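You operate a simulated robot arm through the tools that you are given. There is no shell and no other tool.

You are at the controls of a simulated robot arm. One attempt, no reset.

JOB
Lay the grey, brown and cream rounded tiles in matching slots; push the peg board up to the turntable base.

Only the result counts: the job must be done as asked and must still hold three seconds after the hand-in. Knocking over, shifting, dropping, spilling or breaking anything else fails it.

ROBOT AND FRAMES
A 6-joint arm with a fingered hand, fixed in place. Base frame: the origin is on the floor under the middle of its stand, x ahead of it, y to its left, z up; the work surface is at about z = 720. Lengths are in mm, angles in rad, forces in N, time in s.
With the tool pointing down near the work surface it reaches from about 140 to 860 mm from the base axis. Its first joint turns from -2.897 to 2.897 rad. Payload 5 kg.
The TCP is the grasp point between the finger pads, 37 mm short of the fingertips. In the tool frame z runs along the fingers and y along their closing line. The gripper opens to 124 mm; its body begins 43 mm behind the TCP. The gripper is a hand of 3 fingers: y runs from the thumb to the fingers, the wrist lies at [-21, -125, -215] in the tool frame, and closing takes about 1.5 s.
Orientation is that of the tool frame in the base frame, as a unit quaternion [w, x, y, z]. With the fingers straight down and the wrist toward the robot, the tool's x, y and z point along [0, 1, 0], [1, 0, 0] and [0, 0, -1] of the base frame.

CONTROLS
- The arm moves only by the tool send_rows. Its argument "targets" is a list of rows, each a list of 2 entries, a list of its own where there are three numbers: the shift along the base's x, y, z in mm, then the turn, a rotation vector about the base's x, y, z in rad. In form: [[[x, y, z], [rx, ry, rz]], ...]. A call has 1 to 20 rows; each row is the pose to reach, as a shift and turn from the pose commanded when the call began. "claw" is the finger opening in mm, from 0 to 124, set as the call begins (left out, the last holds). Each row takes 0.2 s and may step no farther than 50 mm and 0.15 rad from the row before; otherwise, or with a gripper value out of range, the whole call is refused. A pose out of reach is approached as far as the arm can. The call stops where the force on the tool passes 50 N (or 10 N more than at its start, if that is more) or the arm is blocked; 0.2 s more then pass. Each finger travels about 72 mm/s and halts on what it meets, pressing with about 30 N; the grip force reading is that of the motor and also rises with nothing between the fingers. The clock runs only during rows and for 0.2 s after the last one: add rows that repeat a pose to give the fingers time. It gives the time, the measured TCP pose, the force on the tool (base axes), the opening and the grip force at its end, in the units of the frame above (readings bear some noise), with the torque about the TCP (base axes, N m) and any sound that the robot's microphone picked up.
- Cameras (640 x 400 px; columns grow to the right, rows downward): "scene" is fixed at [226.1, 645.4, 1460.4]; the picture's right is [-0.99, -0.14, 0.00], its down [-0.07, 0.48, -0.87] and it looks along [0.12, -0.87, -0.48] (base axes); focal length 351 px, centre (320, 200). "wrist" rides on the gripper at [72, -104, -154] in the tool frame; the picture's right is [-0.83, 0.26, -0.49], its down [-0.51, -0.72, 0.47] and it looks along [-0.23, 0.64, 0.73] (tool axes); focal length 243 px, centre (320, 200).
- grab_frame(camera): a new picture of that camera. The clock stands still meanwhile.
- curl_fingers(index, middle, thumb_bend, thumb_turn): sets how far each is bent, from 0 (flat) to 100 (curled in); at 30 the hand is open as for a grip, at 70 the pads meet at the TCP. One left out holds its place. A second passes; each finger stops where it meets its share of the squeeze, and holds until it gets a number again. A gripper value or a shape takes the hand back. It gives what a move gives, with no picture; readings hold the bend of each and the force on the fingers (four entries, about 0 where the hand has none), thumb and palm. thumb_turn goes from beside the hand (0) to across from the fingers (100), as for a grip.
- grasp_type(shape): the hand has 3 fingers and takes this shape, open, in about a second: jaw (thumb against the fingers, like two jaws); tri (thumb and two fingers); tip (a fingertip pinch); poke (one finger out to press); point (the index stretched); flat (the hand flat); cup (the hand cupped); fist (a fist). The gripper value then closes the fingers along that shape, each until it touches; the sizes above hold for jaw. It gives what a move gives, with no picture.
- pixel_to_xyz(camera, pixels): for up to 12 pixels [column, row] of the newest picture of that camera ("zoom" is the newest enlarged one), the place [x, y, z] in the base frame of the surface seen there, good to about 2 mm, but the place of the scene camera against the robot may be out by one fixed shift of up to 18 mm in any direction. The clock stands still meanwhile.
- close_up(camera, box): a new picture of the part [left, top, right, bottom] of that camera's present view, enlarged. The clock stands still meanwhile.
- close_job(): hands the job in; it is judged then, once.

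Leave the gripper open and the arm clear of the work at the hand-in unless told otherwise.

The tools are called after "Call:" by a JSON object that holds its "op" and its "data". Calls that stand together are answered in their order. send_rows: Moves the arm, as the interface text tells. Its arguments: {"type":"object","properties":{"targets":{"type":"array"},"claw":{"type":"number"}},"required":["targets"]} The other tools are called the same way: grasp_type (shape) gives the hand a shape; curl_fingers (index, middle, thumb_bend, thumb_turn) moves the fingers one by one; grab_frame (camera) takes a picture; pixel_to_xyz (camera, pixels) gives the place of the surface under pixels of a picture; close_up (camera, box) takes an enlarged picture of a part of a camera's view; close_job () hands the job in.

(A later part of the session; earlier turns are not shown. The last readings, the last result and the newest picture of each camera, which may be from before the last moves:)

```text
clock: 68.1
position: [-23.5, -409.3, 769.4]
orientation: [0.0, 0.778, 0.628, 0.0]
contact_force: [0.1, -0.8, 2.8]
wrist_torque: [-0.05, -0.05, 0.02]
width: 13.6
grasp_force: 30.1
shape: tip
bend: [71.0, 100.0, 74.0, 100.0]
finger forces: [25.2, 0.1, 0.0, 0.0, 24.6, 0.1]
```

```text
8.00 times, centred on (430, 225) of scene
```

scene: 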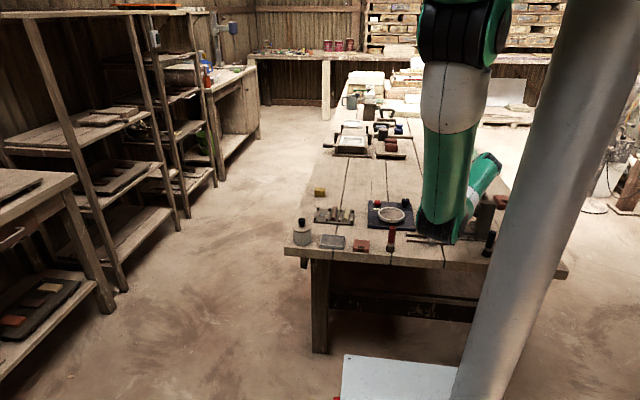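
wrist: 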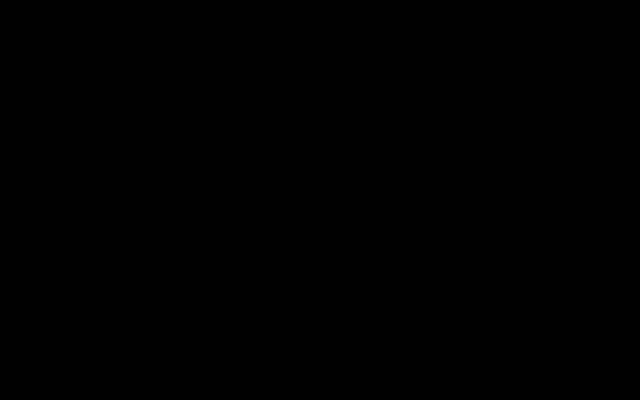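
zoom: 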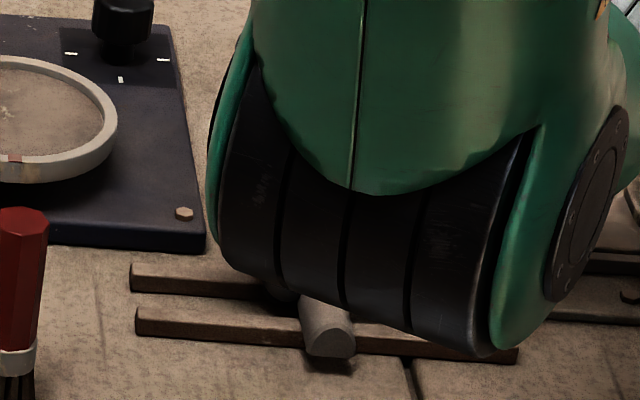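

Grey is gripped with 25/24.6 N. I'll lift 65 mm, then move toward +x while rising further.

Call:
{"op": "send_rows", "data": {"targets": [[[0, 0, 3], [0, 0, 0]], [[0, 0, 8], [0, 0, 0]], [[0, 0, 16], [0, 0, 0]], [[0, 0, 28], [0, 0, 0]], [[0, 0, 42], [0, 0, 0]], [[0, 0, 58], [0, 0, 0]], [[0, 0, 65], [0, 0, 0]], [[15, -6, 72], [0, 0, 0]], [[40, -15, 82], [0, 0, 0]], [[70, -24, 95], [0, 0, 0]], [[100, -33, 105], [0, 0, 0]], [[100, -33, 105], [0, 0, 0]]]}}

Call:
{"op": "close_up", "data": {"camera": "scene", "box": [360, 170, 488, 250]}}

```text
clock: 70.7
position: [76.3, -441.9, 874.8]
orientation: [0.0, 0.778, 0.629, 0.0]
contact_force: [0.4, 1.1, 0.0]
wrist_torque: [0.01, -0.03, -0.02]
width: 13.5
grasp_force: 29.8
shape: tip
bend: [71.0, 100.0, 74.0, 100.0]
finger forces: [23.6, 0.0, 0.0, 0.1, 24.0, 0.0]
```

```text
5.00 times, centred on (424, 210) of scene
```

zoom: 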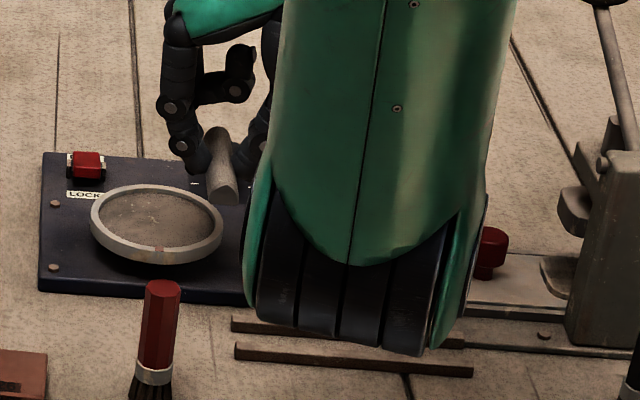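

The grey tile is held well. I'll carry it to above the grey slot, TCP about (373,−519).

Call:
{"op": "send_rows", "data": {"targets": [[[30, -8, 5], [0, 0, 0]], [[65, -17, 8], [0, 0, 0]], [[100, -26, 8], [0, 0, 0]], [[135, -35, 8], [0, 0, 0]], [[170, -44, 8], [0, 0, 0]], [[205, -53, 8], [0, 0, 0]], [[240, -62, 8], [0, 0, 0]], [[270, -70, -5], [0, 0, 0]], [[290, -76, -25], [0, 0, 0]], [[296.7, -78, -45], [0, 0, 0]], [[296.7, -78, -52], [0, 0, 0]], [[296.7, -78, -52], [0, 0, 0]]]}}

Call:
{"op": "close_up", "data": {"camera": "scene", "box": [298, 175, 378, 225]}}

```text
clock: 73.3
position: [372.1, -522.2, 820.8]
orientation: [0.0, 0.778, 0.629, 0.0]
contact_force: [0.3, 0.7, -0.9]
wrist_torque: [-0.02, 0.01, -0.01]
width: 13.6
grasp_force: 29.8
shape: tip
bend: [71.0, 100.0, 74.0, 100.0]
finger forces: [23.5, 0.0, 0.1, 0.0, 23.8, 0.0]
```

```text
8.00 times, centred on (338, 200) of scene
```

zoom: 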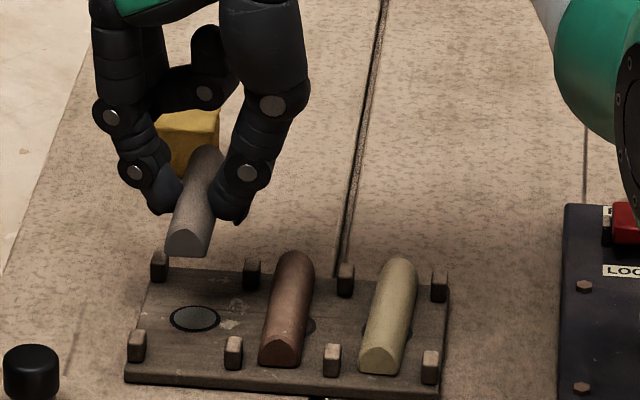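

Call:
{"op": "pixel_to_xyz", "data": {"camera": "zoom", "pixels": [[190, 230], [194, 210], [198, 190], [203, 168], [207, 150], [187, 245], [167, 250], [205, 254], [159, 262], [252, 268], [136, 340], [233, 346]]}}

```text
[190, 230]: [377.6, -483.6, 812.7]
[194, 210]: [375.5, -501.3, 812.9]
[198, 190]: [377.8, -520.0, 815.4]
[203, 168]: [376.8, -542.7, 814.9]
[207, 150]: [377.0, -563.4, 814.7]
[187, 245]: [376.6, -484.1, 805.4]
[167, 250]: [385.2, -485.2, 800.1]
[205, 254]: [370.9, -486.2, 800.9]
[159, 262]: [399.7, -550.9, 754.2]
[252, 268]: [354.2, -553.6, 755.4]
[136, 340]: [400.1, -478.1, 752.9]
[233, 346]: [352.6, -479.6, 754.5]
```

Grey: x≈377, yaw about 0, y centre −524. I'll shift +4 in y and descend 48 mm.

Call:
{"op": "send_rows", "data": {"targets": [[[0, 4, -10], [0, 0, 0]], [[0, 4, -20], [0, 0, 0]], [[0, 4, -30], [0, 0, 0]], [[0, 4, -38], [0, 0, 0]], [[0, 4, -44], [0, 0, 0]], [[0, 4, -48], [0, 0, 0]], [[0, 4, -48], [0, 0, 0]]]}}

Call:
{"op": "close_up", "data": {"camera": "scene", "box": [298, 185, 362, 225]}}

```text
clock: 74.9
position: [372.9, -517.3, 773.2]
orientation: [0.0, 0.778, 0.629, 0.0]
contact_force: [0.3, 0.0, -0.9]
wrist_torque: [0.05, 0.03, -0.01]
width: 13.3
grasp_force: 30.3
shape: tip
bend: [71.0, 100.0, 74.0, 100.0]
finger forces: [23.6, 0.1, 0.0, 0.0, 23.6, 0.0]
```

```text
10.00 times, centred on (330, 205) of scene
```

zoom: 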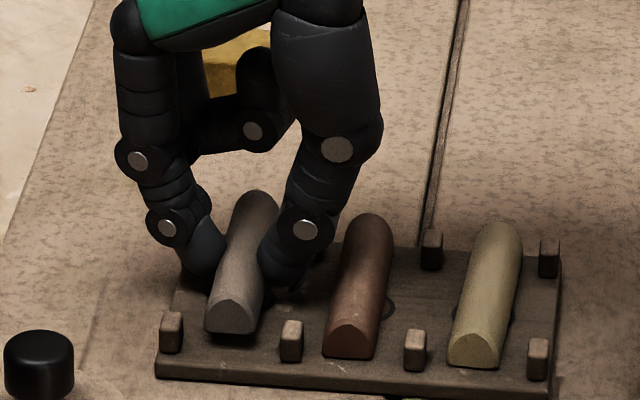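

Call:
{"op": "send_rows", "data": {"targets": [[[0, 0, -2], [0, 0, 0]], [[0, 0, -3.5], [0, 0, 0]], [[0, 0, -5], [0, 0, 0]], [[0, 0, -5], [0, 0, 0]]]}}

```text
clock: 75.9
position: [373.4, -518.0, 769.5]
orientation: [0.001, 0.777, 0.629, 0.0]
contact_force: [-0.9, 0.9, -0.4]
wrist_torque: [0.0, 0.01, -0.01]
width: 13.2
grasp_force: 30.1
shape: tip
bend: [71.0, 100.0, 74.0, 100.0]
finger forces: [23.4, 0.0, 0.0, 0.1, 23.7, 0.0]
```

There is no contact yet at about 769, so I'll go 1–2 mm further.

Call:
{"op": "send_rows", "data": {"targets": [[[0, 0, -1], [0, 0, 0]], [[0, 0, -1.7], [0, 0, 0]], [[0, 0, -1.7], [0, 0, 0]]]}}

```text
clock: 76.7
position: [372.6, -517.4, 767.1]
orientation: [0.001, 0.777, 0.629, 0.0]
contact_force: [-1.1, 0.1, 4.6]
wrist_torque: [0.05, -0.07, 0.0]
width: 13.4
grasp_force: 29.9
shape: tip
bend: [71.0, 100.0, 74.0, 100.0]
finger forces: [29.8, 0.1, 0.0, 0.1, 24.9, 0.1]
```

Contact with 4.6 N. I'll release gradually with a tiny rise.

Call:
{"op": "send_rows", "data": {"targets": [[[0, 0, 0.3], [0, 0, 0]], [[0, 0, 0.3], [0, 0, 0]]], "claw": 14}}

Call:
{"op": "send_rows", "data": {"targets": [[[0, 0, 0], [0, 0, 0]], [[0, 0, 0], [0, 0, 0]]], "claw": 16}}

Call:
{"op": "send_rows", "data": {"targets": [[[0, 0, 0], [0, 0, 0]], [[0, 0, 0], [0, 0, 0]]], "claw": 22}}

Call:
{"op": "close_up", "data": {"camera": "scene", "box": [298, 185, 362, 225]}}

```text
clock: 77.3
position: [372.4, -518.6, 767.3]
orientation: [0.0, 0.778, 0.629, 0.0]
contact_force: [-0.8, 0.7, 6.1]
wrist_torque: [0.07, -0.03, 0.03]
width: 14.1
grasp_force: 0.0
shape: tip
bend: [71.0, 98.0, 73.0, 100.0]
finger forces: [6.2, 0.0, 0.0, 0.0, 3.5, 0.0]
```

```text
clock: 77.9
position: [372.9, -517.2, 767.3]
orientation: [0.0, 0.778, 0.629, 0.0]
contact_force: [-0.7, 0.4, 6.1]
wrist_torque: [0.01, -0.01, 0.01]
width: 16.1
grasp_force: 0.1
shape: tip
bend: [71.0, 98.0, 73.0, 100.0]
finger forces: [4.9, 0.0, 0.0, 0.1, 2.9, 0.0]
```

```text
clock: 78.5
position: [372.2, -518.1, 766.8]
orientation: [0.0, 0.777, 0.629, 0.001]
contact_force: [-0.2, -0.8, 3.9]
wrist_torque: [0.04, -0.01, -0.03]
width: 21.3
grasp_force: 0.0
shape: tip
bend: [72.0, 98.0, 74.0, 100.0]
finger forces: [2.8, 0.0, 0.0, 0.0, 1.2, 0.0]
```

```text
10.00 times, centred on (330, 205) of scene
```

zoom: 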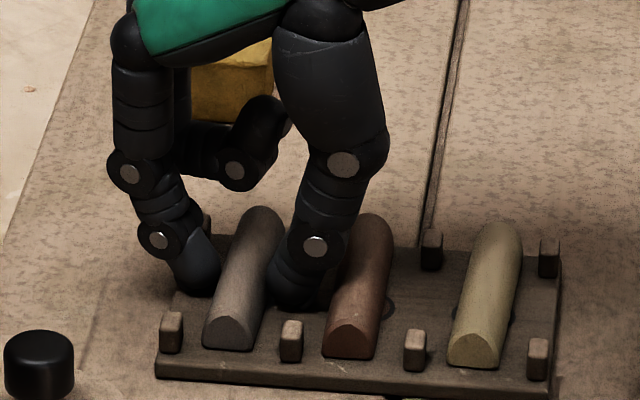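

Grey rests in its slot. I'll rise straight up and check all three.

Call:
{"op": "send_rows", "data": {"targets": [[[0, 0, 3], [0, 0, 0]], [[0, 0, 8], [0, 0, 0]], [[0, 0, 16], [0, 0, 0]], [[0, 0, 30], [0, 0, 0]], [[0, 0, 60], [0, 0, 0]], [[0, 0, 95], [0, 0, 0]], [[0, 0, 110], [0, 0, 0]], [[0, 0, 110], [0, 0, 0]]]}}

Call:
{"op": "close_up", "data": {"camera": "scene", "box": [308, 190, 372, 230]}}

Call:
{"op": "pixel_to_xyz", "data": {"camera": "zoom", "pixels": [[133, 260], [142, 225], [150, 195], [160, 165], [254, 270], [262, 220], [267, 175], [375, 285], [388, 230], [398, 178], [449, 190], [437, 290]]}}

```text
clock: 80.3
position: [372.5, -518.5, 878.2]
orientation: [0.0, 0.778, 0.629, 0.0]
contact_force: [-0.3, -0.6, 0.1]
wrist_torque: [0.0, -0.03, -0.02]
width: 22.0
grasp_force: 0.1
shape: tip
bend: [72.0, 98.0, 74.0, 100.0]
finger forces: [0.1, 0.0, 0.0, 0.0, 0.1, 0.1]
```

```text
10.00 times, centred on (340, 210) of scene
```

zoom: 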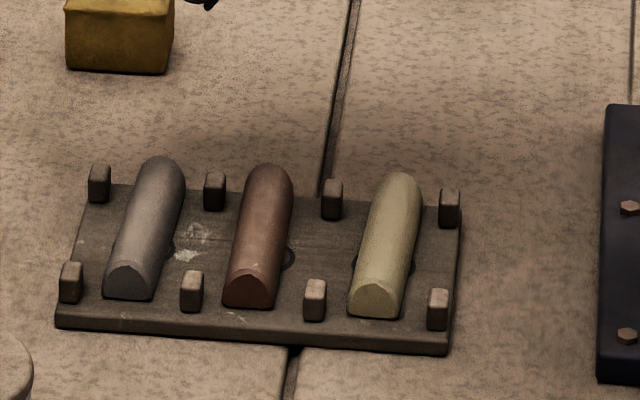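

```text
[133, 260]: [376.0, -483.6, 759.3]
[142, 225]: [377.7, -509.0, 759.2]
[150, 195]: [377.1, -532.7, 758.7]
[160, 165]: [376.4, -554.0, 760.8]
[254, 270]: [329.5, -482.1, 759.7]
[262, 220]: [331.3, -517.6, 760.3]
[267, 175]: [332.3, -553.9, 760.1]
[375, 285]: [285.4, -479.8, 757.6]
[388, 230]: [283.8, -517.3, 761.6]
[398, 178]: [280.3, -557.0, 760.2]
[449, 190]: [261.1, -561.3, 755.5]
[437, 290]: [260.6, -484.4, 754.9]
```

All three tiles sit in their matching slots. Next is the push. I'll turn the hand −90° so finger and thumb line up along y, about 74 mm apart, to push evenly on the two +x pegs. I rotate at height first, while opening to 54.

Call:
{"op": "send_rows", "data": {"targets": [[[5, 0, 0], [0, 0, -0.136]], [[10, 0, 0], [0, 0, -0.272]], [[15, 0, 0], [0, 0, -0.408]], [[20, 0, 0], [0, 0, -0.544]], [[25, 0, 0], [0, 0, -0.68]], [[32, 0, 0], [0, 0, -0.816]], [[39, 0, 0], [0, 0, -0.952]], [[46, 0, 0], [0, 0, -1.088]], [[53, 0, 0], [0, 0, -1.224]], [[58, 0, 0], [0, 0, -1.363]], [[58, 0, 0], [0, 0, -1.363]]], "claw": 54}}

Call:
{"op": "grab_frame", "data": {"camera": "scene"}}

Call:
{"op": "close_up", "data": {"camera": "scene", "box": [278, 155, 374, 215]}}

```text
clock: 82.7
position: [430.0, -518.3, 876.5]
orientation: [0.0, 1.0, -0.002, 0.0]
contact_force: [0.3, 0.5, -0.4]
wrist_torque: [0.0, 0.02, 0.01]
width: 53.6
grasp_force: 0.0
shape: tip
bend: [73.0, 98.0, 72.0, 100.0]
finger forces: [0.1, 0.0, 0.0, 0.0, 0.0, 0.0]
```

```text
taken
```

scene: 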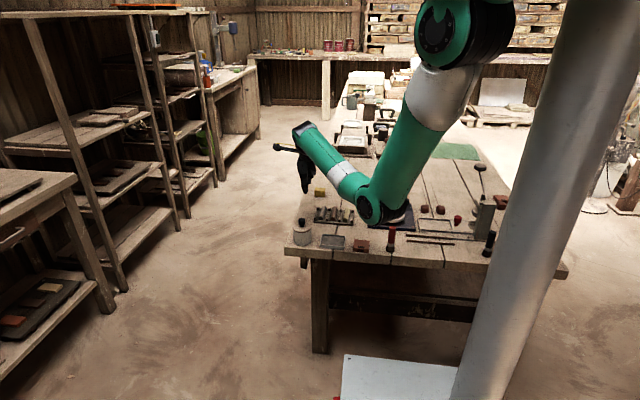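

```text
6.67 times, centred on (326, 185) of scene
```

zoom: 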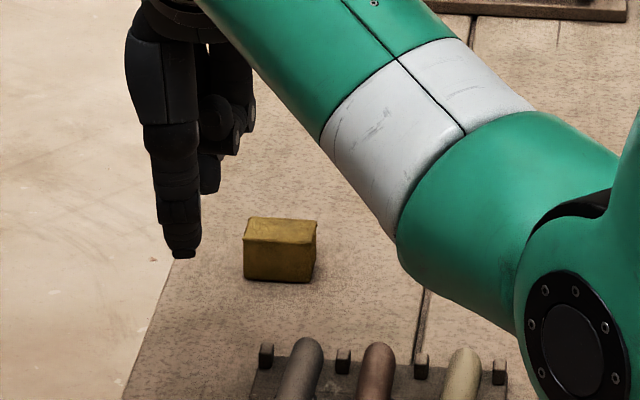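

The hand is turned; the thumb is nearest the camera and the index tip is behind it near (208,185). I'll measure both tips.

Call:
{"op": "pixel_to_xyz", "data": {"camera": "zoom", "pixels": [[183, 250], [168, 245], [196, 245], [180, 210], [210, 188], [217, 180], [203, 185], [218, 115], [240, 90], [185, 257], [267, 346], [343, 352]]}}

```text
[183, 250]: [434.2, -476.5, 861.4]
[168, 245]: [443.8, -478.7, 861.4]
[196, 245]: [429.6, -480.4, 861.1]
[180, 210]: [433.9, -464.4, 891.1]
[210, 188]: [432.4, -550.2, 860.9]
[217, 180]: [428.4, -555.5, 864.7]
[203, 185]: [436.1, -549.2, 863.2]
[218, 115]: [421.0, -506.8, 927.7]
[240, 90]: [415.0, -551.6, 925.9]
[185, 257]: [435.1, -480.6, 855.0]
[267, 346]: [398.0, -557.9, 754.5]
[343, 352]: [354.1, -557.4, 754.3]
```

The thumb tip is centred near (436,−485) and the index tip near (433,−557), lining up with the pegs at y≈−483 and −557, x≈400. They have about 22 mm clearance. I'll descend to z≈800 first and check.

Call:
{"op": "send_rows", "data": {"targets": [[[0, 0, -20], [0, 0, 0]], [[0, 0, -40], [0, 0, 0]], [[0, 0, -60], [0, 0, 0]], [[0, 0, -76], [0, 0, 0]], [[0, 0, -76], [0, 0, 0]]]}}

Call:
{"op": "close_up", "data": {"camera": "scene", "box": [278, 170, 374, 230]}}

```text
clock: 83.9
position: [430.9, -517.4, 802.1]
orientation: [0.0, 1.0, -0.002, 0.0]
contact_force: [-0.4, 0.4, -0.3]
wrist_torque: [0.01, -0.02, -0.02]
width: 53.3
grasp_force: 0.1
shape: tip
bend: [73.0, 98.0, 72.0, 100.0]
finger forces: [0.0, 0.0, 0.0, 0.0, 0.0, 0.0]
```

```text
6.67 times, centred on (326, 200) of scene
```

zoom: 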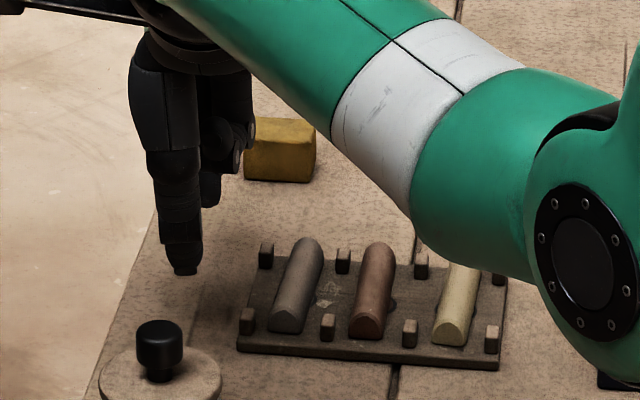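

Clear so far. I'll descend to z≈762.5 so the tips are a few mm above the table.

Call:
{"op": "send_rows", "data": {"targets": [[[0, 0, -10], [0, 0, 0]], [[0, 0, -20], [0, 0, 0]], [[0, 0, -29], [0, 0, 0]], [[0, 0, -35], [0, 0, 0]], [[0, 0, -38.5], [0, 0, 0]], [[0, 0, -38.5], [0, 0, 0]]]}}

Call:
{"op": "close_up", "data": {"camera": "scene", "box": [288, 185, 368, 235]}}

```text
clock: 85.3
position: [430.6, -516.4, 763.9]
orientation: [0.0, 1.0, -0.002, 0.0]
contact_force: [0.2, -0.2, -0.1]
wrist_torque: [-0.02, 0.02, 0.02]
width: 53.5
grasp_force: 0.2
shape: tip
bend: [73.0, 98.0, 72.0, 100.0]
finger forces: [0.0, 0.0, 0.0, 0.1, 0.2, 0.0]
```

```text
8.00 times, centred on (328, 210) of scene
```

zoom: 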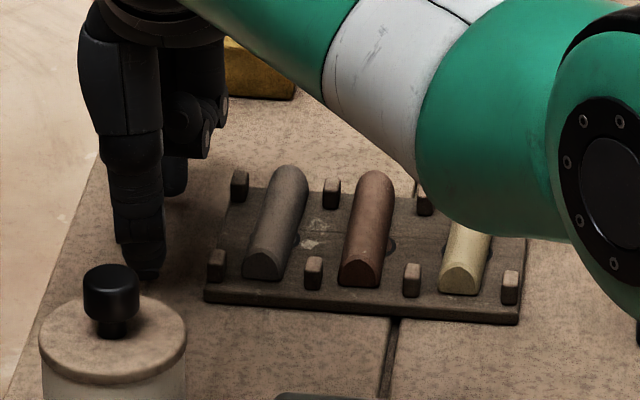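

Measuring the tips, pegs and board edge again at this height.

Call:
{"op": "pixel_to_xyz", "data": {"camera": "zoom", "pixels": [[145, 262], [130, 258], [160, 258], [175, 180], [185, 182], [216, 258], [240, 178], [206, 290], [228, 205], [166, 182], [520, 310], [575, 330]]}}

```text
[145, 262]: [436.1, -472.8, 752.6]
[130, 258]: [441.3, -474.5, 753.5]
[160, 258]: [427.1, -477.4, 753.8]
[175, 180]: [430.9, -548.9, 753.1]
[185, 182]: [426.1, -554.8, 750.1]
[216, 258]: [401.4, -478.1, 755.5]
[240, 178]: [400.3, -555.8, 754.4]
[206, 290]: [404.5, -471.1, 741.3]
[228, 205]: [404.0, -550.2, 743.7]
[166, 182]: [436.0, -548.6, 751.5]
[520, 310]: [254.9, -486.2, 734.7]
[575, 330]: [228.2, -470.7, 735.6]
```

The finger faces are about 21 mm from the pegs. The board needs about 56 mm of travel. I'll approach 19 mm, then push slowly 10 mm and read the sliding force.

Call:
{"op": "send_rows", "data": {"targets": [[[-5, 0, -0.5], [0, 0, 0]], [[-10, 0, -0.5], [0, 0, 0]], [[-14, 0, -0.5], [0, 0, 0]], [[-17, 0, -0.5], [0, 0, 0]], [[-19, 0, -0.5], [0, 0, 0]], [[-21, 0, -0.5], [0, 0, 0]], [[-23, 0, -0.5], [0, 0, 0]], [[-25, 0, -0.5], [0, 0, 0]], [[-27, 0, -0.5], [0, 0, 0]], [[-27, 0, -0.5], [0, 0, 0]]]}}

Call:
{"op": "close_up", "data": {"camera": "scene", "box": [298, 185, 378, 235]}}

```text
clock: 87.5
position: [404.3, -518.0, 762.6]
orientation: [0.0, 1.0, -0.002, -0.001]
contact_force: [4.1, -0.5, 1.9]
wrist_torque: [-0.01, -0.06, -0.01]
width: 53.7
grasp_force: 0.1
shape: tip
bend: [73.0, 98.0, 72.0, 100.0]
finger forces: [1.9, 0.1, 0.1, 0.1, 1.8, 0.1]
```

```text
8.00 times, centred on (338, 210) of scene
```

zoom: 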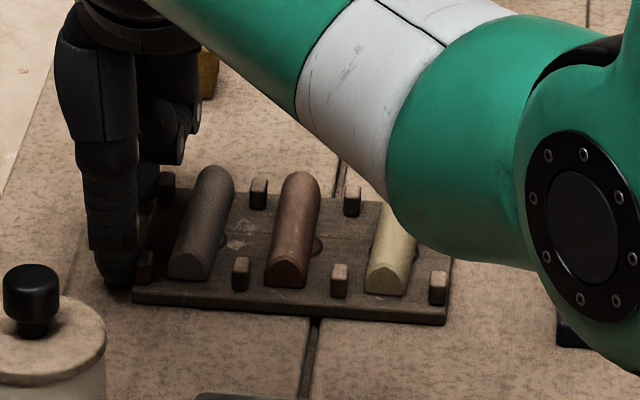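

Pushing evenly: 4.1 N in total, 1.9/1.8 N on the two digits. I'll check how far the board moved.

Call:
{"op": "pixel_to_xyz", "data": {"camera": "zoom", "pixels": [[240, 262], [340, 270], [437, 278], [258, 183], [352, 190], [446, 318], [565, 330], [203, 200], [295, 205], [392, 240], [134, 295], [590, 345]]}}

```text
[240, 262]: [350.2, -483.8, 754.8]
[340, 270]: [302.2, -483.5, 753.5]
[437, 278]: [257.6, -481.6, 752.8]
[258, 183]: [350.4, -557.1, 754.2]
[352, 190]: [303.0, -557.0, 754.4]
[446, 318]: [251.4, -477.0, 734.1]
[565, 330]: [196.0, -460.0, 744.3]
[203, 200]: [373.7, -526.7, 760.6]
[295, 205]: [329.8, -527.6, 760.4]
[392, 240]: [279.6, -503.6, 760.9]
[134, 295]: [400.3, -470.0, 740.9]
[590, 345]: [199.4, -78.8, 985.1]
```

The board moved about 4 mm and is sliding straight, with about 52 mm left. I'll push 40 mm at a slow pace.

Call:
{"op": "send_rows", "data": {"targets": [[[-2, 0, 0], [0, 0, 0]], [[-4, 0, 0], [0, 0, 0]], [[-6, 0, 0], [0, 0, 0]], [[-8, 0, 0], [0, 0, 0]], [[-10, 0, 0], [0, 0, 0]], [[-12, 0, 0], [0, 0, 0]], [[-14, 0, 0], [0, 0, 0]], [[-16, 0, 0], [0, 0, 0]], [[-18, 0, 0], [0, 0, 0]], [[-20, 0, 0], [0, 0, 0]], [[-22, 0, 0], [0, 0, 0]], [[-24, 0, 0], [0, 0, 0]], [[-26, 0, 0], [0, 0, 0]], [[-28, 0, 0], [0, 0, 0]], [[-30, 0, 0], [0, 0, 0]], [[-32, 0, 0], [0, 0, 0]], [[-34, 0, 0], [0, 0, 0]], [[-36, 0, 0], [0, 0, 0]], [[-38, 0, 0], [0, 0, 0]], [[-40, 0, 0], [0, 0, 0]]]}}

Call:
{"op": "close_up", "data": {"camera": "scene", "box": [308, 185, 388, 235]}}

```text
clock: 91.7
position: [365.4, -515.6, 761.1]
orientation: [0.0, 1.0, -0.001, 0.0]
contact_force: [1.9, -0.9, -1.3]
wrist_torque: [-0.03, -0.05, 0.01]
width: 54.0
grasp_force: 0.0
shape: tip
bend: [73.0, 98.0, 72.0, 100.0]
finger forces: [1.4, 0.1, 0.0, 0.2, 1.1, 0.0]
```

```text
8.00 times, centred on (348, 210) of scene
```

zoom: 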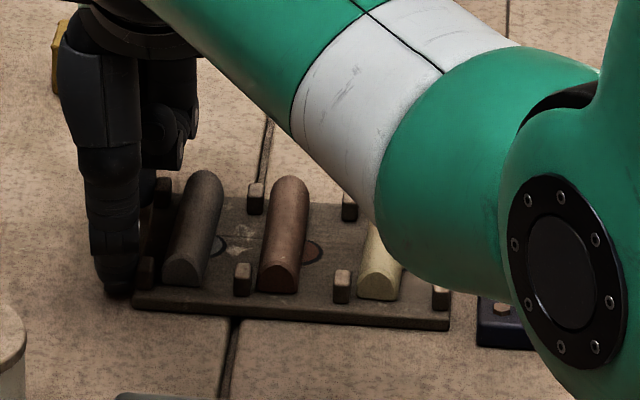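

The board has slid along. I'll check whether the tiles kept their place between the pegs and measure the remaining gap.

Call:
{"op": "pixel_to_xyz", "data": {"camera": "zoom", "pixels": [[243, 268], [342, 275], [440, 290], [256, 190], [349, 197], [184, 265], [203, 185], [278, 270], [289, 190], [378, 275], [448, 325], [480, 335]]}}

Call:
{"op": "close_up", "data": {"camera": "scene", "box": [320, 200, 376, 235]}}

```text
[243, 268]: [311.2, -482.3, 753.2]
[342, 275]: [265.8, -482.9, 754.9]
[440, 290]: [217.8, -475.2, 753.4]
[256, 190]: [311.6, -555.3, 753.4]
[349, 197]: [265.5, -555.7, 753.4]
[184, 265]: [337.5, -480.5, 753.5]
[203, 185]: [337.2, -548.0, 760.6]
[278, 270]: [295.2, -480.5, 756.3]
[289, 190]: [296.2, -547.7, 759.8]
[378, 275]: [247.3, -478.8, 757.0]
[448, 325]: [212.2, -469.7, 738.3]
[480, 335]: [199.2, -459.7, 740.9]
```

```text
11.43 times, centred on (348, 218) of scene
```

zoom: 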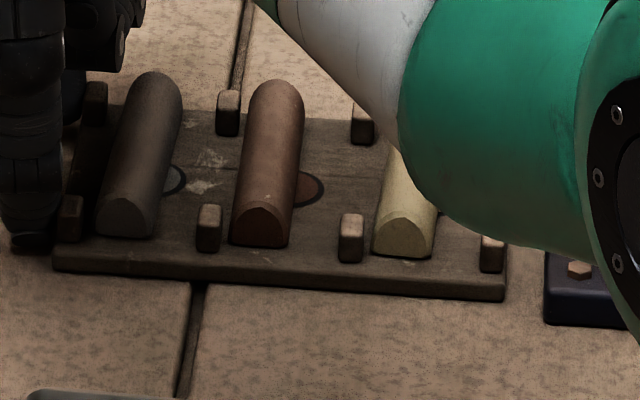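

The board moved 43 mm and about 13 mm remain. The tiles lagged slightly (brown about +7 mm, cream about +5, grey about +2) but are still inside their slots. I'll continue more slowly: 9 mm at 0.5 mm per row.

Call:
{"op": "send_rows", "data": {"targets": [[[-0.5, 0, 0], [0, 0, 0]], [[-1, 0, 0], [0, 0, 0]], [[-1.5, 0, 0], [0, 0, 0]], [[-2, 0, 0], [0, 0, 0]], [[-2.5, 0, 0], [0, 0, 0]], [[-3, 0, 0], [0, 0, 0]], [[-3.5, 0, 0], [0, 0, 0]], [[-4, 0, 0], [0, 0, 0]], [[-4.5, 0, 0], [0, 0, 0]], [[-5, 0, 0], [0, 0, 0]], [[-5.5, 0, 0], [0, 0, 0]], [[-6, 0, 0], [0, 0, 0]], [[-6.5, 0, 0], [0, 0, 0]], [[-7, 0, 0], [0, 0, 0]], [[-7.5, 0, 0], [0, 0, 0]], [[-8, 0, 0], [0, 0, 0]], [[-8.5, 0, 0], [0, 0, 0]], [[-9, 0, 0], [0, 0, 0]]]}}

Call:
{"op": "close_up", "data": {"camera": "scene", "box": [320, 200, 376, 235]}}

```text
clock: 95.5
position: [355.3, -517.6, 761.3]
orientation: [-0.001, 1.0, -0.002, 0.0]
contact_force: [2.7, 0.0, -0.7]
wrist_torque: [0.04, -0.08, 0.03]
width: 54.0
grasp_force: 0.1
shape: tip
bend: [73.0, 98.0, 72.0, 100.0]
finger forces: [1.1, 0.0, 0.0, 0.1, 1.1, 0.0]
```

```text
11.43 times, centred on (348, 218) of scene
```

zoom: 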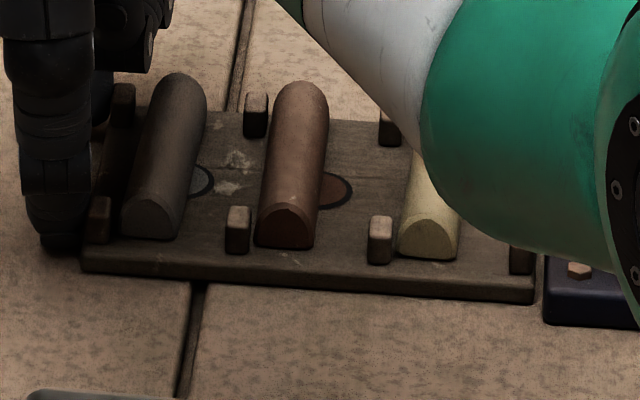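

The gap to the plate looks like only a few mm now. Measuring.

Call:
{"op": "pixel_to_xyz", "data": {"camera": "zoom", "pixels": [[530, 292], [534, 296], [548, 285], [560, 285], [548, 310], [238, 212], [380, 222], [285, 215], [293, 95], [150, 210], [175, 90], [432, 225]]}}

```text
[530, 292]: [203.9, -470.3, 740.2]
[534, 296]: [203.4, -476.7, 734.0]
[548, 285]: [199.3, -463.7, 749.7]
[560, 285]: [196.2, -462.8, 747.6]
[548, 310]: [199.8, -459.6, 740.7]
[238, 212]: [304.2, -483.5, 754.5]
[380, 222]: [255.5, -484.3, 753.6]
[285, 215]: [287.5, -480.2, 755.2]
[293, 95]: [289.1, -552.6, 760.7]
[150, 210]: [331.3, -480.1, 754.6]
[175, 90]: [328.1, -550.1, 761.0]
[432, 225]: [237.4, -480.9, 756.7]
```

About 3.5–4 mm gap left. I'll push 3 mm more in 0.3 mm steps and watch the force.

Call:
{"op": "send_rows", "data": {"targets": [[[-0.3, 0, 0], [0, 0, 0]], [[-0.6, 0, 0], [0, 0, 0]], [[-0.9, 0, 0], [0, 0, 0]], [[-1.2, 0, 0], [0, 0, 0]], [[-1.5, 0, 0], [0, 0, 0]], [[-1.8, 0, 0], [0, 0, 0]], [[-2.1, 0, 0], [0, 0, 0]], [[-2.4, 0, 0], [0, 0, 0]], [[-2.7, 0, 0], [0, 0, 0]], [[-3, 0, 0], [0, 0, 0]]]}}

Call:
{"op": "close_up", "data": {"camera": "scene", "box": [352, 215, 384, 235]}}

```text
clock: 97.7
position: [353.0, -516.6, 762.3]
orientation: [0.0, 1.0, -0.001, 0.0]
contact_force: [3.4, 0.2, 1.2]
wrist_torque: [-0.02, -0.06, 0.0]
width: 54.2
grasp_force: 0.0
shape: tip
bend: [73.0, 98.0, 72.0, 100.0]
finger forces: [1.5, 0.0, 0.0, 0.1, 1.3, 0.0]
```

```text
16.00 times, centred on (368, 225) of scene
```

zoom: 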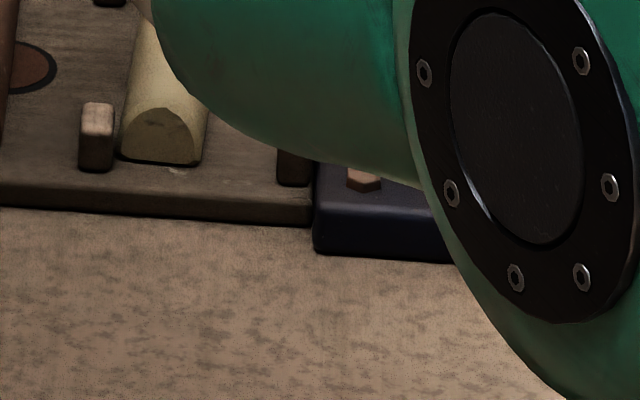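

The board edge is practically at the plate. I'll continue in 0.25 mm steps for 1 mm to feel for contact.

Call:
{"op": "send_rows", "data": {"targets": [[[-0.25, 0, 0], [0, 0, 0]], [[-0.5, 0, 0], [0, 0, 0]], [[-0.75, 0, 0], [0, 0, 0]], [[-1, 0, 0], [0, 0, 0]]]}}

Call:
{"op": "close_up", "data": {"camera": "scene", "box": [352, 215, 384, 235]}}

```text
clock: 98.7
position: [352.0, -518.1, 761.9]
orientation: [0.0, 1.0, -0.001, 0.0]
contact_force: [5.2, -0.5, -0.5]
wrist_torque: [0.01, -0.16, 0.04]
width: 54.1
grasp_force: 0.1
shape: tip
bend: [73.0, 98.0, 72.0, 100.0]
finger forces: [3.2, 0.0, 0.0, 0.1, 2.1, 0.1]
```

```text
16.00 times, centred on (368, 225) of scene
```

zoom: 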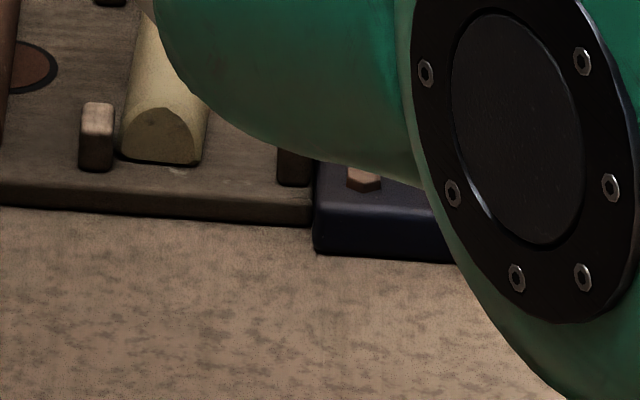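

The force has risen to 5.2 N and the board image did not shift, which suggests contact. I'll confirm with another 0.5 mm.

Call:
{"op": "send_rows", "data": {"targets": [[[-0.25, 0, 0], [0, 0, 0]], [[-0.5, 0, 0], [0, 0, 0]], [[-0.5, 0, 0], [0, 0, 0]]]}}

Call:
{"op": "close_up", "data": {"camera": "scene", "box": [352, 215, 384, 235]}}

```text
clock: 99.5
position: [350.7, -517.7, 761.9]
orientation: [0.0, 1.0, -0.002, 0.0]
contact_force: [8.2, -1.0, -0.4]
wrist_torque: [-0.05, -0.28, 0.09]
width: 54.0
grasp_force: 0.0
shape: tip
bend: [73.0, 98.0, 72.0, 100.0]
finger forces: [5.5, 0.1, 0.0, 0.1, 2.8, 0.0]
```

```text
16.00 times, centred on (368, 225) of scene
```

zoom: 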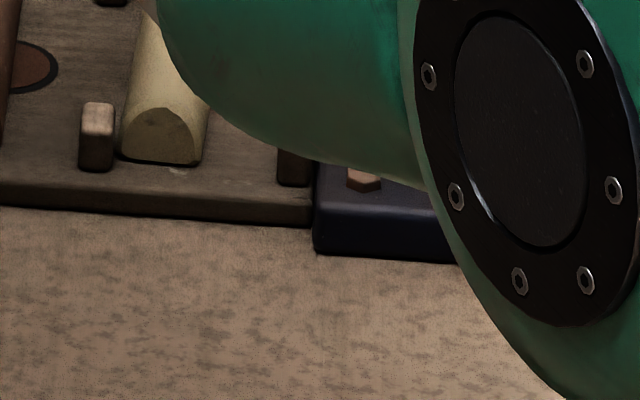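

The force climbs to 8.2 N with no motion, so the board is up against the base. I'll back off 30 mm in +x and rise clear, then look.

Call:
{"op": "send_rows", "data": {"targets": [[[1, 0, 0], [0, 0, 0]], [[4, 0, 0], [0, 0, 0]], [[10, 0, 0], [0, 0, 0]], [[20, 0, 0], [0, 0, 0]], [[32, 0, 0], [0, 0, 0]], [[40, 0, 10], [0, 0, 0]], [[40, 0, 40], [0, 0, 0]], [[40, 0, 80], [0, 0, 0]], [[40, 0, 120], [0, 0, 0]], [[40, 0, 120], [0, 0, 0]]]}}

Call:
{"op": "close_up", "data": {"camera": "scene", "box": [308, 185, 388, 235]}}

```text
clock: 101.7
position: [389.8, -519.6, 881.6]
orientation: [0.0, 1.0, -0.002, 0.0]
contact_force: [0.3, 0.7, 0.9]
wrist_torque: [0.01, -0.01, 0.02]
width: 54.2
grasp_force: 0.1
shape: tip
bend: [73.0, 98.0, 72.0, 100.0]
finger forces: [0.0, 0.0, 0.0, 0.0, 0.0, 0.0]
```

```text
8.00 times, centred on (348, 210) of scene
```

zoom: 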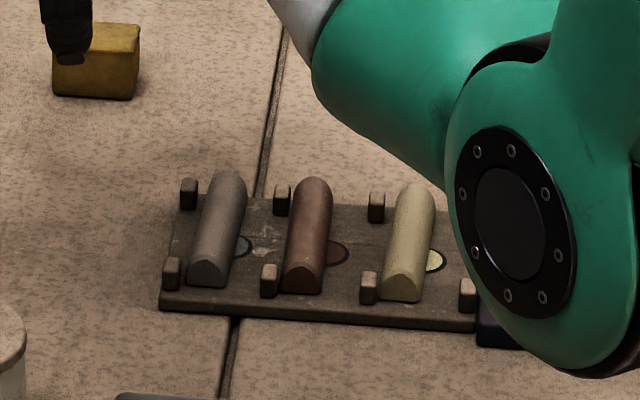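

The tiles are within their pegs but shifted toward +x relative to the dots (brown and cream by several mm). I'll turn the hand back, with the pinch line along x, to clear the view, then measure.

Call:
{"op": "send_rows", "data": {"targets": [[[0, 0, 5], [0, 0, 0.136]], [[-5, 0, 10], [0, 0, 0.272]], [[-10, 0, 10], [0, 0, 0.408]], [[-15, 0, 10], [0, 0, 0.544]], [[-20, 0, 10], [0, 0, 0.68]], [[-25, 0, 10], [0, 0, 0.816]], [[-30, 0, 10], [0, 0, 0.952]], [[-35, 0, 10], [0, 0, 1.088]], [[-40, 0, 10], [0, 0, 1.224]], [[-45, 0, 10], [0, 0, 1.363]], [[-45, 0, 10], [0, 0, 1.363]]], "claw": 24}}

Call:
{"op": "close_up", "data": {"camera": "scene", "box": [324, 190, 388, 230]}}

```text
clock: 104.1
position: [345.2, -517.8, 892.5]
orientation: [-0.001, 0.777, 0.63, 0.001]
contact_force: [0.7, -0.6, -0.1]
wrist_torque: [0.03, -0.01, 0.0]
width: 24.5
grasp_force: 0.1
shape: tip
bend: [72.0, 98.0, 74.0, 100.0]
finger forces: [0.0, 0.1, 0.0, 0.0, 0.0, 0.0]
```

```text
10.00 times, centred on (356, 210) of scene
```

zoom: 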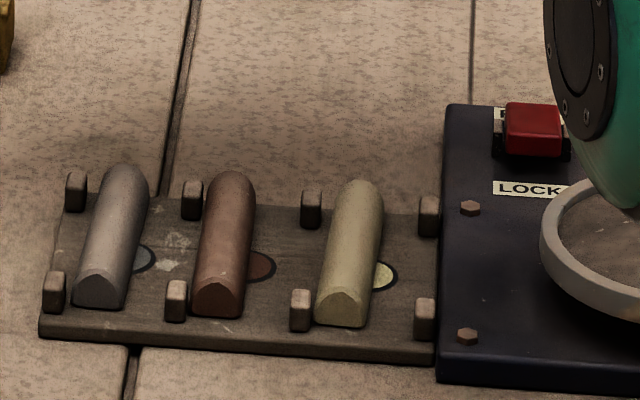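

The board sits flush against the dark plate. Measuring the tiles, pegs and dots.

Call:
{"op": "pixel_to_xyz", "data": {"camera": "zoom", "pixels": [[98, 270], [112, 220], [124, 175], [218, 280], [227, 225], [233, 180], [343, 290], [353, 235], [362, 190], [76, 180], [193, 188], [311, 196]]}}

Call:
{"op": "pixel_to_xyz", "data": {"camera": "zoom", "pixels": [[429, 205], [54, 280], [176, 290], [300, 297], [425, 307], [437, 345], [440, 215], [443, 345], [447, 112], [440, 372], [265, 266], [388, 275]]}}

```text
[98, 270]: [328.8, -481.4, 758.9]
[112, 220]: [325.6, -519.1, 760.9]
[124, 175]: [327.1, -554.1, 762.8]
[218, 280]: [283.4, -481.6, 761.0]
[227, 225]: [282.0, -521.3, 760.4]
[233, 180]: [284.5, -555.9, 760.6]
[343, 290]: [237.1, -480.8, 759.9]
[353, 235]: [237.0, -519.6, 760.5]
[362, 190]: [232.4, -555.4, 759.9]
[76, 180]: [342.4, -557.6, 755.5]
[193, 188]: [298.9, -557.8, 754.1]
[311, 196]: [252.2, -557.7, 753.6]
```

```text
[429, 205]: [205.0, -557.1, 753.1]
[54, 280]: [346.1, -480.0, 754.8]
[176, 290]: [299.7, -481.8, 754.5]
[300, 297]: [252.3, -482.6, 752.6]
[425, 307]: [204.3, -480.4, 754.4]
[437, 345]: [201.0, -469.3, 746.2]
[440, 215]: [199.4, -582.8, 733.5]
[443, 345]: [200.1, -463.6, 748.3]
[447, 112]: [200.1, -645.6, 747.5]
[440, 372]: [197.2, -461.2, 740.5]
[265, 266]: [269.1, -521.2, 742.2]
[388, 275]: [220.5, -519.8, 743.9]
```

The board is against the plate. Slot centres are now about 322 / 275.7 / 228.5, while the tiles are at 327 / 283 / 236, shifted but inside the pegs. I'll nudge each one back toward its slot centre by straddling it and shifting gently in −x, which also keeps the board against the plate. Cream first: move above it.

Call:
{"op": "send_rows", "data": {"targets": [[[-30, 0, 0], [0, 0, 0]], [[-60, 0, 0], [0, 0, 0]], [[-90, 0, 0], [0, 0, 0]], [[-115, 0, 0], [0, 0, 0]], [[-115, 0, -25], [0, 0, 0]], [[-115, 0, -50], [0, 0, 0]], [[-115, 0, -75], [0, 0, 0]], [[-115, 0, -90], [0, 0, 0]], [[-115, 0, -90], [0, 0, 0]]], "claw": 24}}

Call:
{"op": "close_up", "data": {"camera": "scene", "box": [324, 180, 388, 220]}}

```text
clock: 106.1
position: [231.6, -517.7, 801.1]
orientation: [0.001, 0.778, 0.628, -0.001]
contact_force: [0.6, -0.3, -0.1]
wrist_torque: [-0.04, -0.01, -0.02]
width: 24.2
grasp_force: 0.0
shape: tip
bend: [72.0, 98.0, 74.0, 100.0]
finger forces: [0.1, 0.0, 0.1, 0.1, 0.0, 0.0]
```

```text
10.00 times, centred on (356, 200) of scene
```

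zoom: 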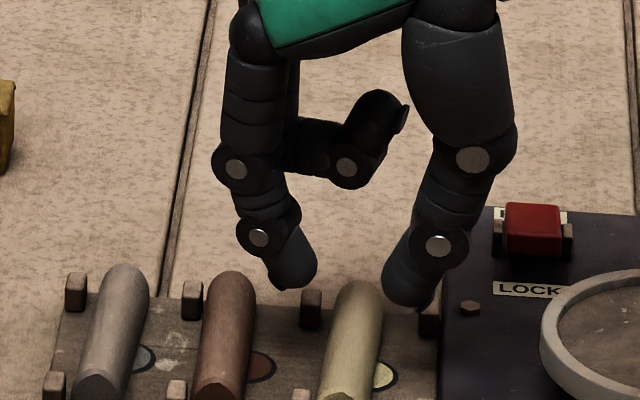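

Checking thumb clearance to the ring and plate, and the tip positions around the cream tile.

Call:
{"op": "pixel_to_xyz", "data": {"camera": "zoom", "pixels": [[473, 158], [510, 145], [500, 90], [438, 245], [465, 250], [390, 285], [405, 300], [430, 290], [312, 270], [295, 285], [275, 275], [545, 310]]}}

```text
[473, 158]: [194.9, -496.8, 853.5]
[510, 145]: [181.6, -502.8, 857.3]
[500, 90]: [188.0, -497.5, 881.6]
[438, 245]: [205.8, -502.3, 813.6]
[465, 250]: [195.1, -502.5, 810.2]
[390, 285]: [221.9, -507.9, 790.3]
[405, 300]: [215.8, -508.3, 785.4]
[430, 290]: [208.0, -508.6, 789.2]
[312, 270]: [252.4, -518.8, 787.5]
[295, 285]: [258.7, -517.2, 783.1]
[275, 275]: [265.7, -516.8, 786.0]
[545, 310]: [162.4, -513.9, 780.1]
```

The tips straddle the cream tile evenly (midpoint 237), and the thumb stays clear of the plate and ring. I'll descend to z≈769.

Call:
{"op": "send_rows", "data": {"targets": [[[-1, 0, -8], [0, 0, 0]], [[-1, 0, -16], [0, 0, 0]], [[-1, 0, -23], [0, 0, 0]], [[-1, 0, -28], [0, 0, 0]], [[-1, 0, -32], [0, 0, 0]], [[-1, 0, -32], [0, 0, 0]]]}}

Call:
{"op": "send_rows", "data": {"targets": [[[0, 0, 0], [0, 0, 0]], [[0, 0, 0], [0, 0, 0]], [[0, 0, 0], [0, 0, 0]]], "claw": 15}}

Call:
{"op": "close_up", "data": {"camera": "scene", "box": [324, 185, 388, 225]}}

```text
clock: 107.5
position: [231.0, -517.6, 770.0]
orientation: [0.0, 0.778, 0.629, 0.0]
contact_force: [0.4, 0.4, -0.2]
wrist_torque: [0.02, -0.03, 0.02]
width: 24.3
grasp_force: 0.2
shape: tip
bend: [72.0, 98.0, 74.0, 100.0]
finger forces: [0.1, 0.0, 0.0, 0.1, 0.1, 0.0]
```

```text
clock: 108.3
position: [230.1, -517.9, 770.5]
orientation: [0.0, 0.778, 0.628, 0.0]
contact_force: [-0.7, 0.0, 0.4]
wrist_torque: [0.02, 0.01, 0.03]
width: 15.4
grasp_force: 0.0
shape: tip
bend: [71.0, 98.0, 73.0, 100.0]
finger forces: [0.0, 0.0, 0.0, 0.0, 0.3, 0.1]
```

```text
10.00 times, centred on (356, 205) of scene
```

zoom: 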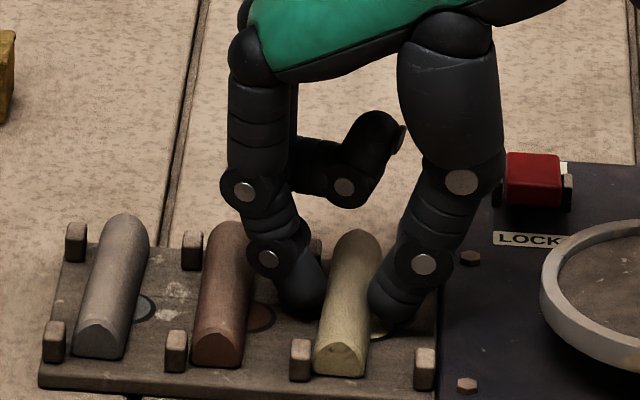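

Contact is light. I'll grip, lift 3 mm, shift −7 mm and set down. This keeps the yaw controlled, as before.

Call:
{"op": "send_rows", "data": {"targets": [[[0, 0, 0], [0, 0, 0]], [[0, 0, 0], [0, 0, 0]], [[0, 0, 0], [0, 0, 0]], [[0, 0, 0], [0, 0, 0]], [[0, 0, 1.5], [0, 0, 0]], [[0, 0, 3], [0, 0, 0]], [[0, 0, 4], [0, 0, 0]], [[0, 0, 4], [0, 0, 0]]], "claw": 2}}

Call:
{"op": "close_up", "data": {"camera": "scene", "box": [324, 185, 388, 225]}}

```text
clock: 110.1
position: [230.6, -517.4, 774.3]
orientation: [0.0, 0.778, 0.629, 0.0]
contact_force: [0.7, -0.6, 0.1]
wrist_torque: [-0.01, -0.02, -0.02]
width: 9.6
grasp_force: 29.4
shape: tip
bend: [66.0, 100.0, 73.0, 100.0]
finger forces: [20.7, 0.0, 0.1, 0.0, 20.2, 0.1]
```

```text
10.00 times, centred on (356, 205) of scene
```

zoom: 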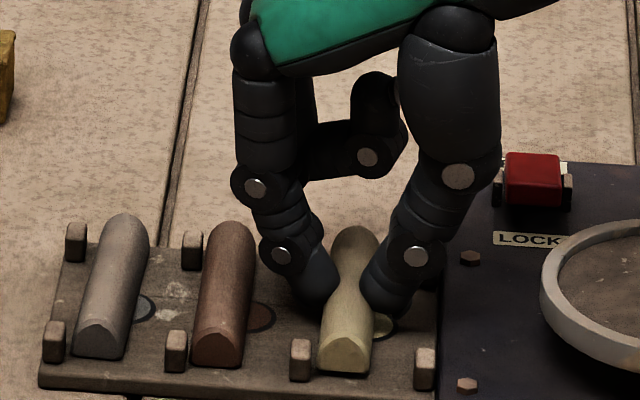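

Call:
{"op": "pixel_to_xyz", "data": {"camera": "zoom", "pixels": [[347, 340], [349, 320], [351, 295], [353, 265], [356, 238], [345, 358], [320, 370], [370, 372], [301, 348], [425, 357]]}}

```text
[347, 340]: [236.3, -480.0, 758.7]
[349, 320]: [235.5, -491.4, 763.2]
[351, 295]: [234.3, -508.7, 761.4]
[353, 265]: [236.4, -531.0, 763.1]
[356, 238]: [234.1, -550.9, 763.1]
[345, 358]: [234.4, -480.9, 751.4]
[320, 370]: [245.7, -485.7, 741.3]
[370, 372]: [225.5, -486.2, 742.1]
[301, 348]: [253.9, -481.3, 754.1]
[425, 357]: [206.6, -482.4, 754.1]
```

Tile at x≈235.3, yaw about −0.02, slot centre about 229. I'll shift −6.3, lower to contact and release gradually.

Call:
{"op": "send_rows", "data": {"targets": [[[-1.5, 0, 0], [0, 0, 0]], [[-3, 0, 0], [0, 0, 0]], [[-4.5, 0, 0], [0, 0, 0]], [[-6.3, 0, 0], [0, 0, 0]], [[-6.3, 0, -1], [0, 0, 0]], [[-6.3, 0, -2], [0, 0, 0]], [[-6.3, 0, -3], [0, 0, 0]], [[-6.3, 0, -4], [0, 0, 0]], [[-6.3, 0, -4], [0, 0, 0]]]}}

```text
clock: 112.1
position: [223.4, -517.3, 770.4]
orientation: [0.001, 0.778, 0.628, -0.001]
contact_force: [-0.8, 2.9, 11.6]
wrist_torque: [0.07, 0.03, 0.01]
width: 9.7
grasp_force: 29.8
shape: tip
bend: [66.0, 100.0, 73.0, 100.0]
finger forces: [26.0, 0.0, 0.1, 0.1, 27.1, 0.0]
```

Contact at 11.6 N; the tile is down. I'll ease up slightly and release in stages.

Call:
{"op": "send_rows", "data": {"targets": [[[0, 0, 0.7], [0, 0, 0]], [[0, 0, 0.7], [0, 0, 0]]], "claw": 11}}

Call:
{"op": "send_rows", "data": {"targets": [[[0, 0, 0], [0, 0, 0]], [[0, 0, 0], [0, 0, 0]]], "claw": 14}}

Call:
{"op": "send_rows", "data": {"targets": [[[0, 0, 0], [0, 0, 0]], [[0, 0, 0], [0, 0, 0]]], "claw": 20}}

Call:
{"op": "close_up", "data": {"camera": "scene", "box": [324, 185, 388, 225]}}

```text
clock: 112.7
position: [224.0, -516.6, 771.5]
orientation: [0.0, 0.778, 0.628, 0.001]
contact_force: [-1.5, -0.3, 5.2]
wrist_torque: [0.01, 0.01, 0.0]
width: 11.5
grasp_force: 0.1
shape: tip
bend: [63.0, 98.0, 73.0, 100.0]
finger forces: [1.4, 0.1, 0.0, 0.0, 3.0, 0.0]
```

```text
clock: 113.3
position: [224.2, -516.7, 770.5]
orientation: [0.0, 0.778, 0.629, 0.0]
contact_force: [0.4, 0.0, 1.2]
wrist_torque: [0.01, 0.04, 0.01]
width: 13.9
grasp_force: 0.1
shape: tip
bend: [71.0, 98.0, 73.0, 100.0]
finger forces: [0.2, 0.1, 0.1, 0.0, 0.6, 0.0]
```

```text
clock: 113.9
position: [224.0, -516.3, 771.1]
orientation: [0.001, 0.778, 0.629, 0.0]
contact_force: [-0.3, 0.2, -0.5]
wrist_torque: [-0.01, -0.01, 0.01]
width: 19.5
grasp_force: 0.1
shape: tip
bend: [72.0, 98.0, 74.0, 100.0]
finger forces: [0.0, 0.1, 0.0, 0.1, 0.0, 0.0]
```

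```text
10.00 times, centred on (356, 205) of scene
```

zoom: 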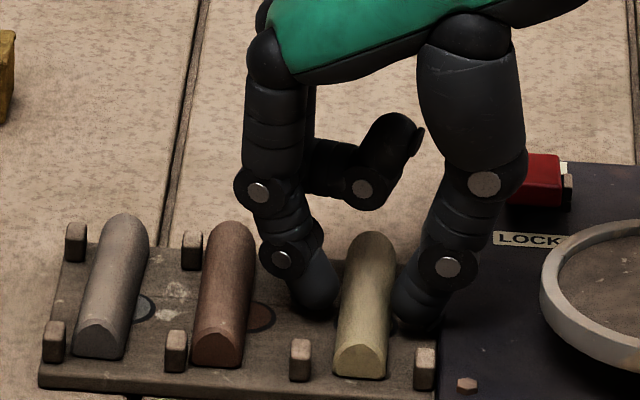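

Cream is centred in its slot now. I'll rise 55 mm and move +53 mm to above brown.

Call:
{"op": "send_rows", "data": {"targets": [[[0, 0, 4], [0, 0, 0]], [[0, 0, 12], [0, 0, 0]], [[0, 0, 30], [0, 0, 0]], [[0, 0, 50], [0, 0, 0]], [[25, 0, 50], [0, 0, 0]], [[53, 0, 50], [0, 0, 0]], [[53, 0, 50], [0, 0, 0]]], "claw": 24}}

Call:
{"op": "close_up", "data": {"camera": "scene", "box": [314, 175, 378, 215]}}

```text
clock: 115.5
position: [276.2, -518.8, 819.3]
orientation: [0.0, 0.778, 0.629, 0.001]
contact_force: [-0.5, 0.0, 0.1]
wrist_torque: [0.02, -0.01, 0.01]
width: 23.8
grasp_force: 0.1
shape: tip
bend: [72.0, 98.0, 74.0, 100.0]
finger forces: [0.0, 0.0, 0.1, 0.0, 0.1, 0.1]
```

```text
10.00 times, centred on (346, 195) of scene
```

zoom: 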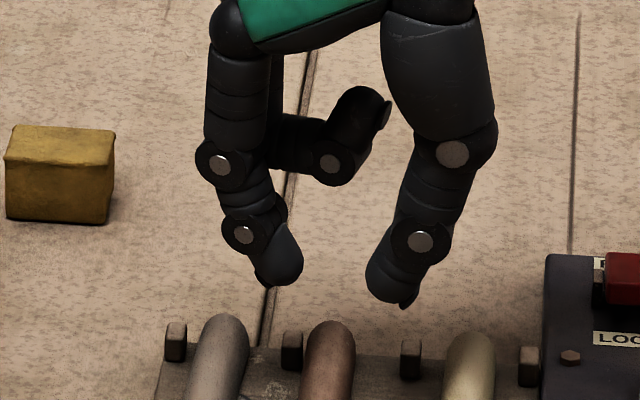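

Call:
{"op": "pixel_to_xyz", "data": {"camera": "zoom", "pixels": [[299, 270], [265, 272], [283, 278], [370, 280], [385, 295], [412, 285], [328, 340], [324, 380], [220, 340], [468, 350], [245, 235], [421, 241]]}}

```text
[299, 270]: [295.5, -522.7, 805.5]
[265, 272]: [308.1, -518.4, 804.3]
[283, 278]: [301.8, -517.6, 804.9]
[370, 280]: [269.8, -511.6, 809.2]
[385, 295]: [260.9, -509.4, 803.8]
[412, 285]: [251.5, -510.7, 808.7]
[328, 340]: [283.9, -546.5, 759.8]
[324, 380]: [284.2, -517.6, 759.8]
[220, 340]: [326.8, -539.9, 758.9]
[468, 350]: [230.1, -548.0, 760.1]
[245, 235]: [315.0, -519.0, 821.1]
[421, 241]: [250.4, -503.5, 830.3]
```

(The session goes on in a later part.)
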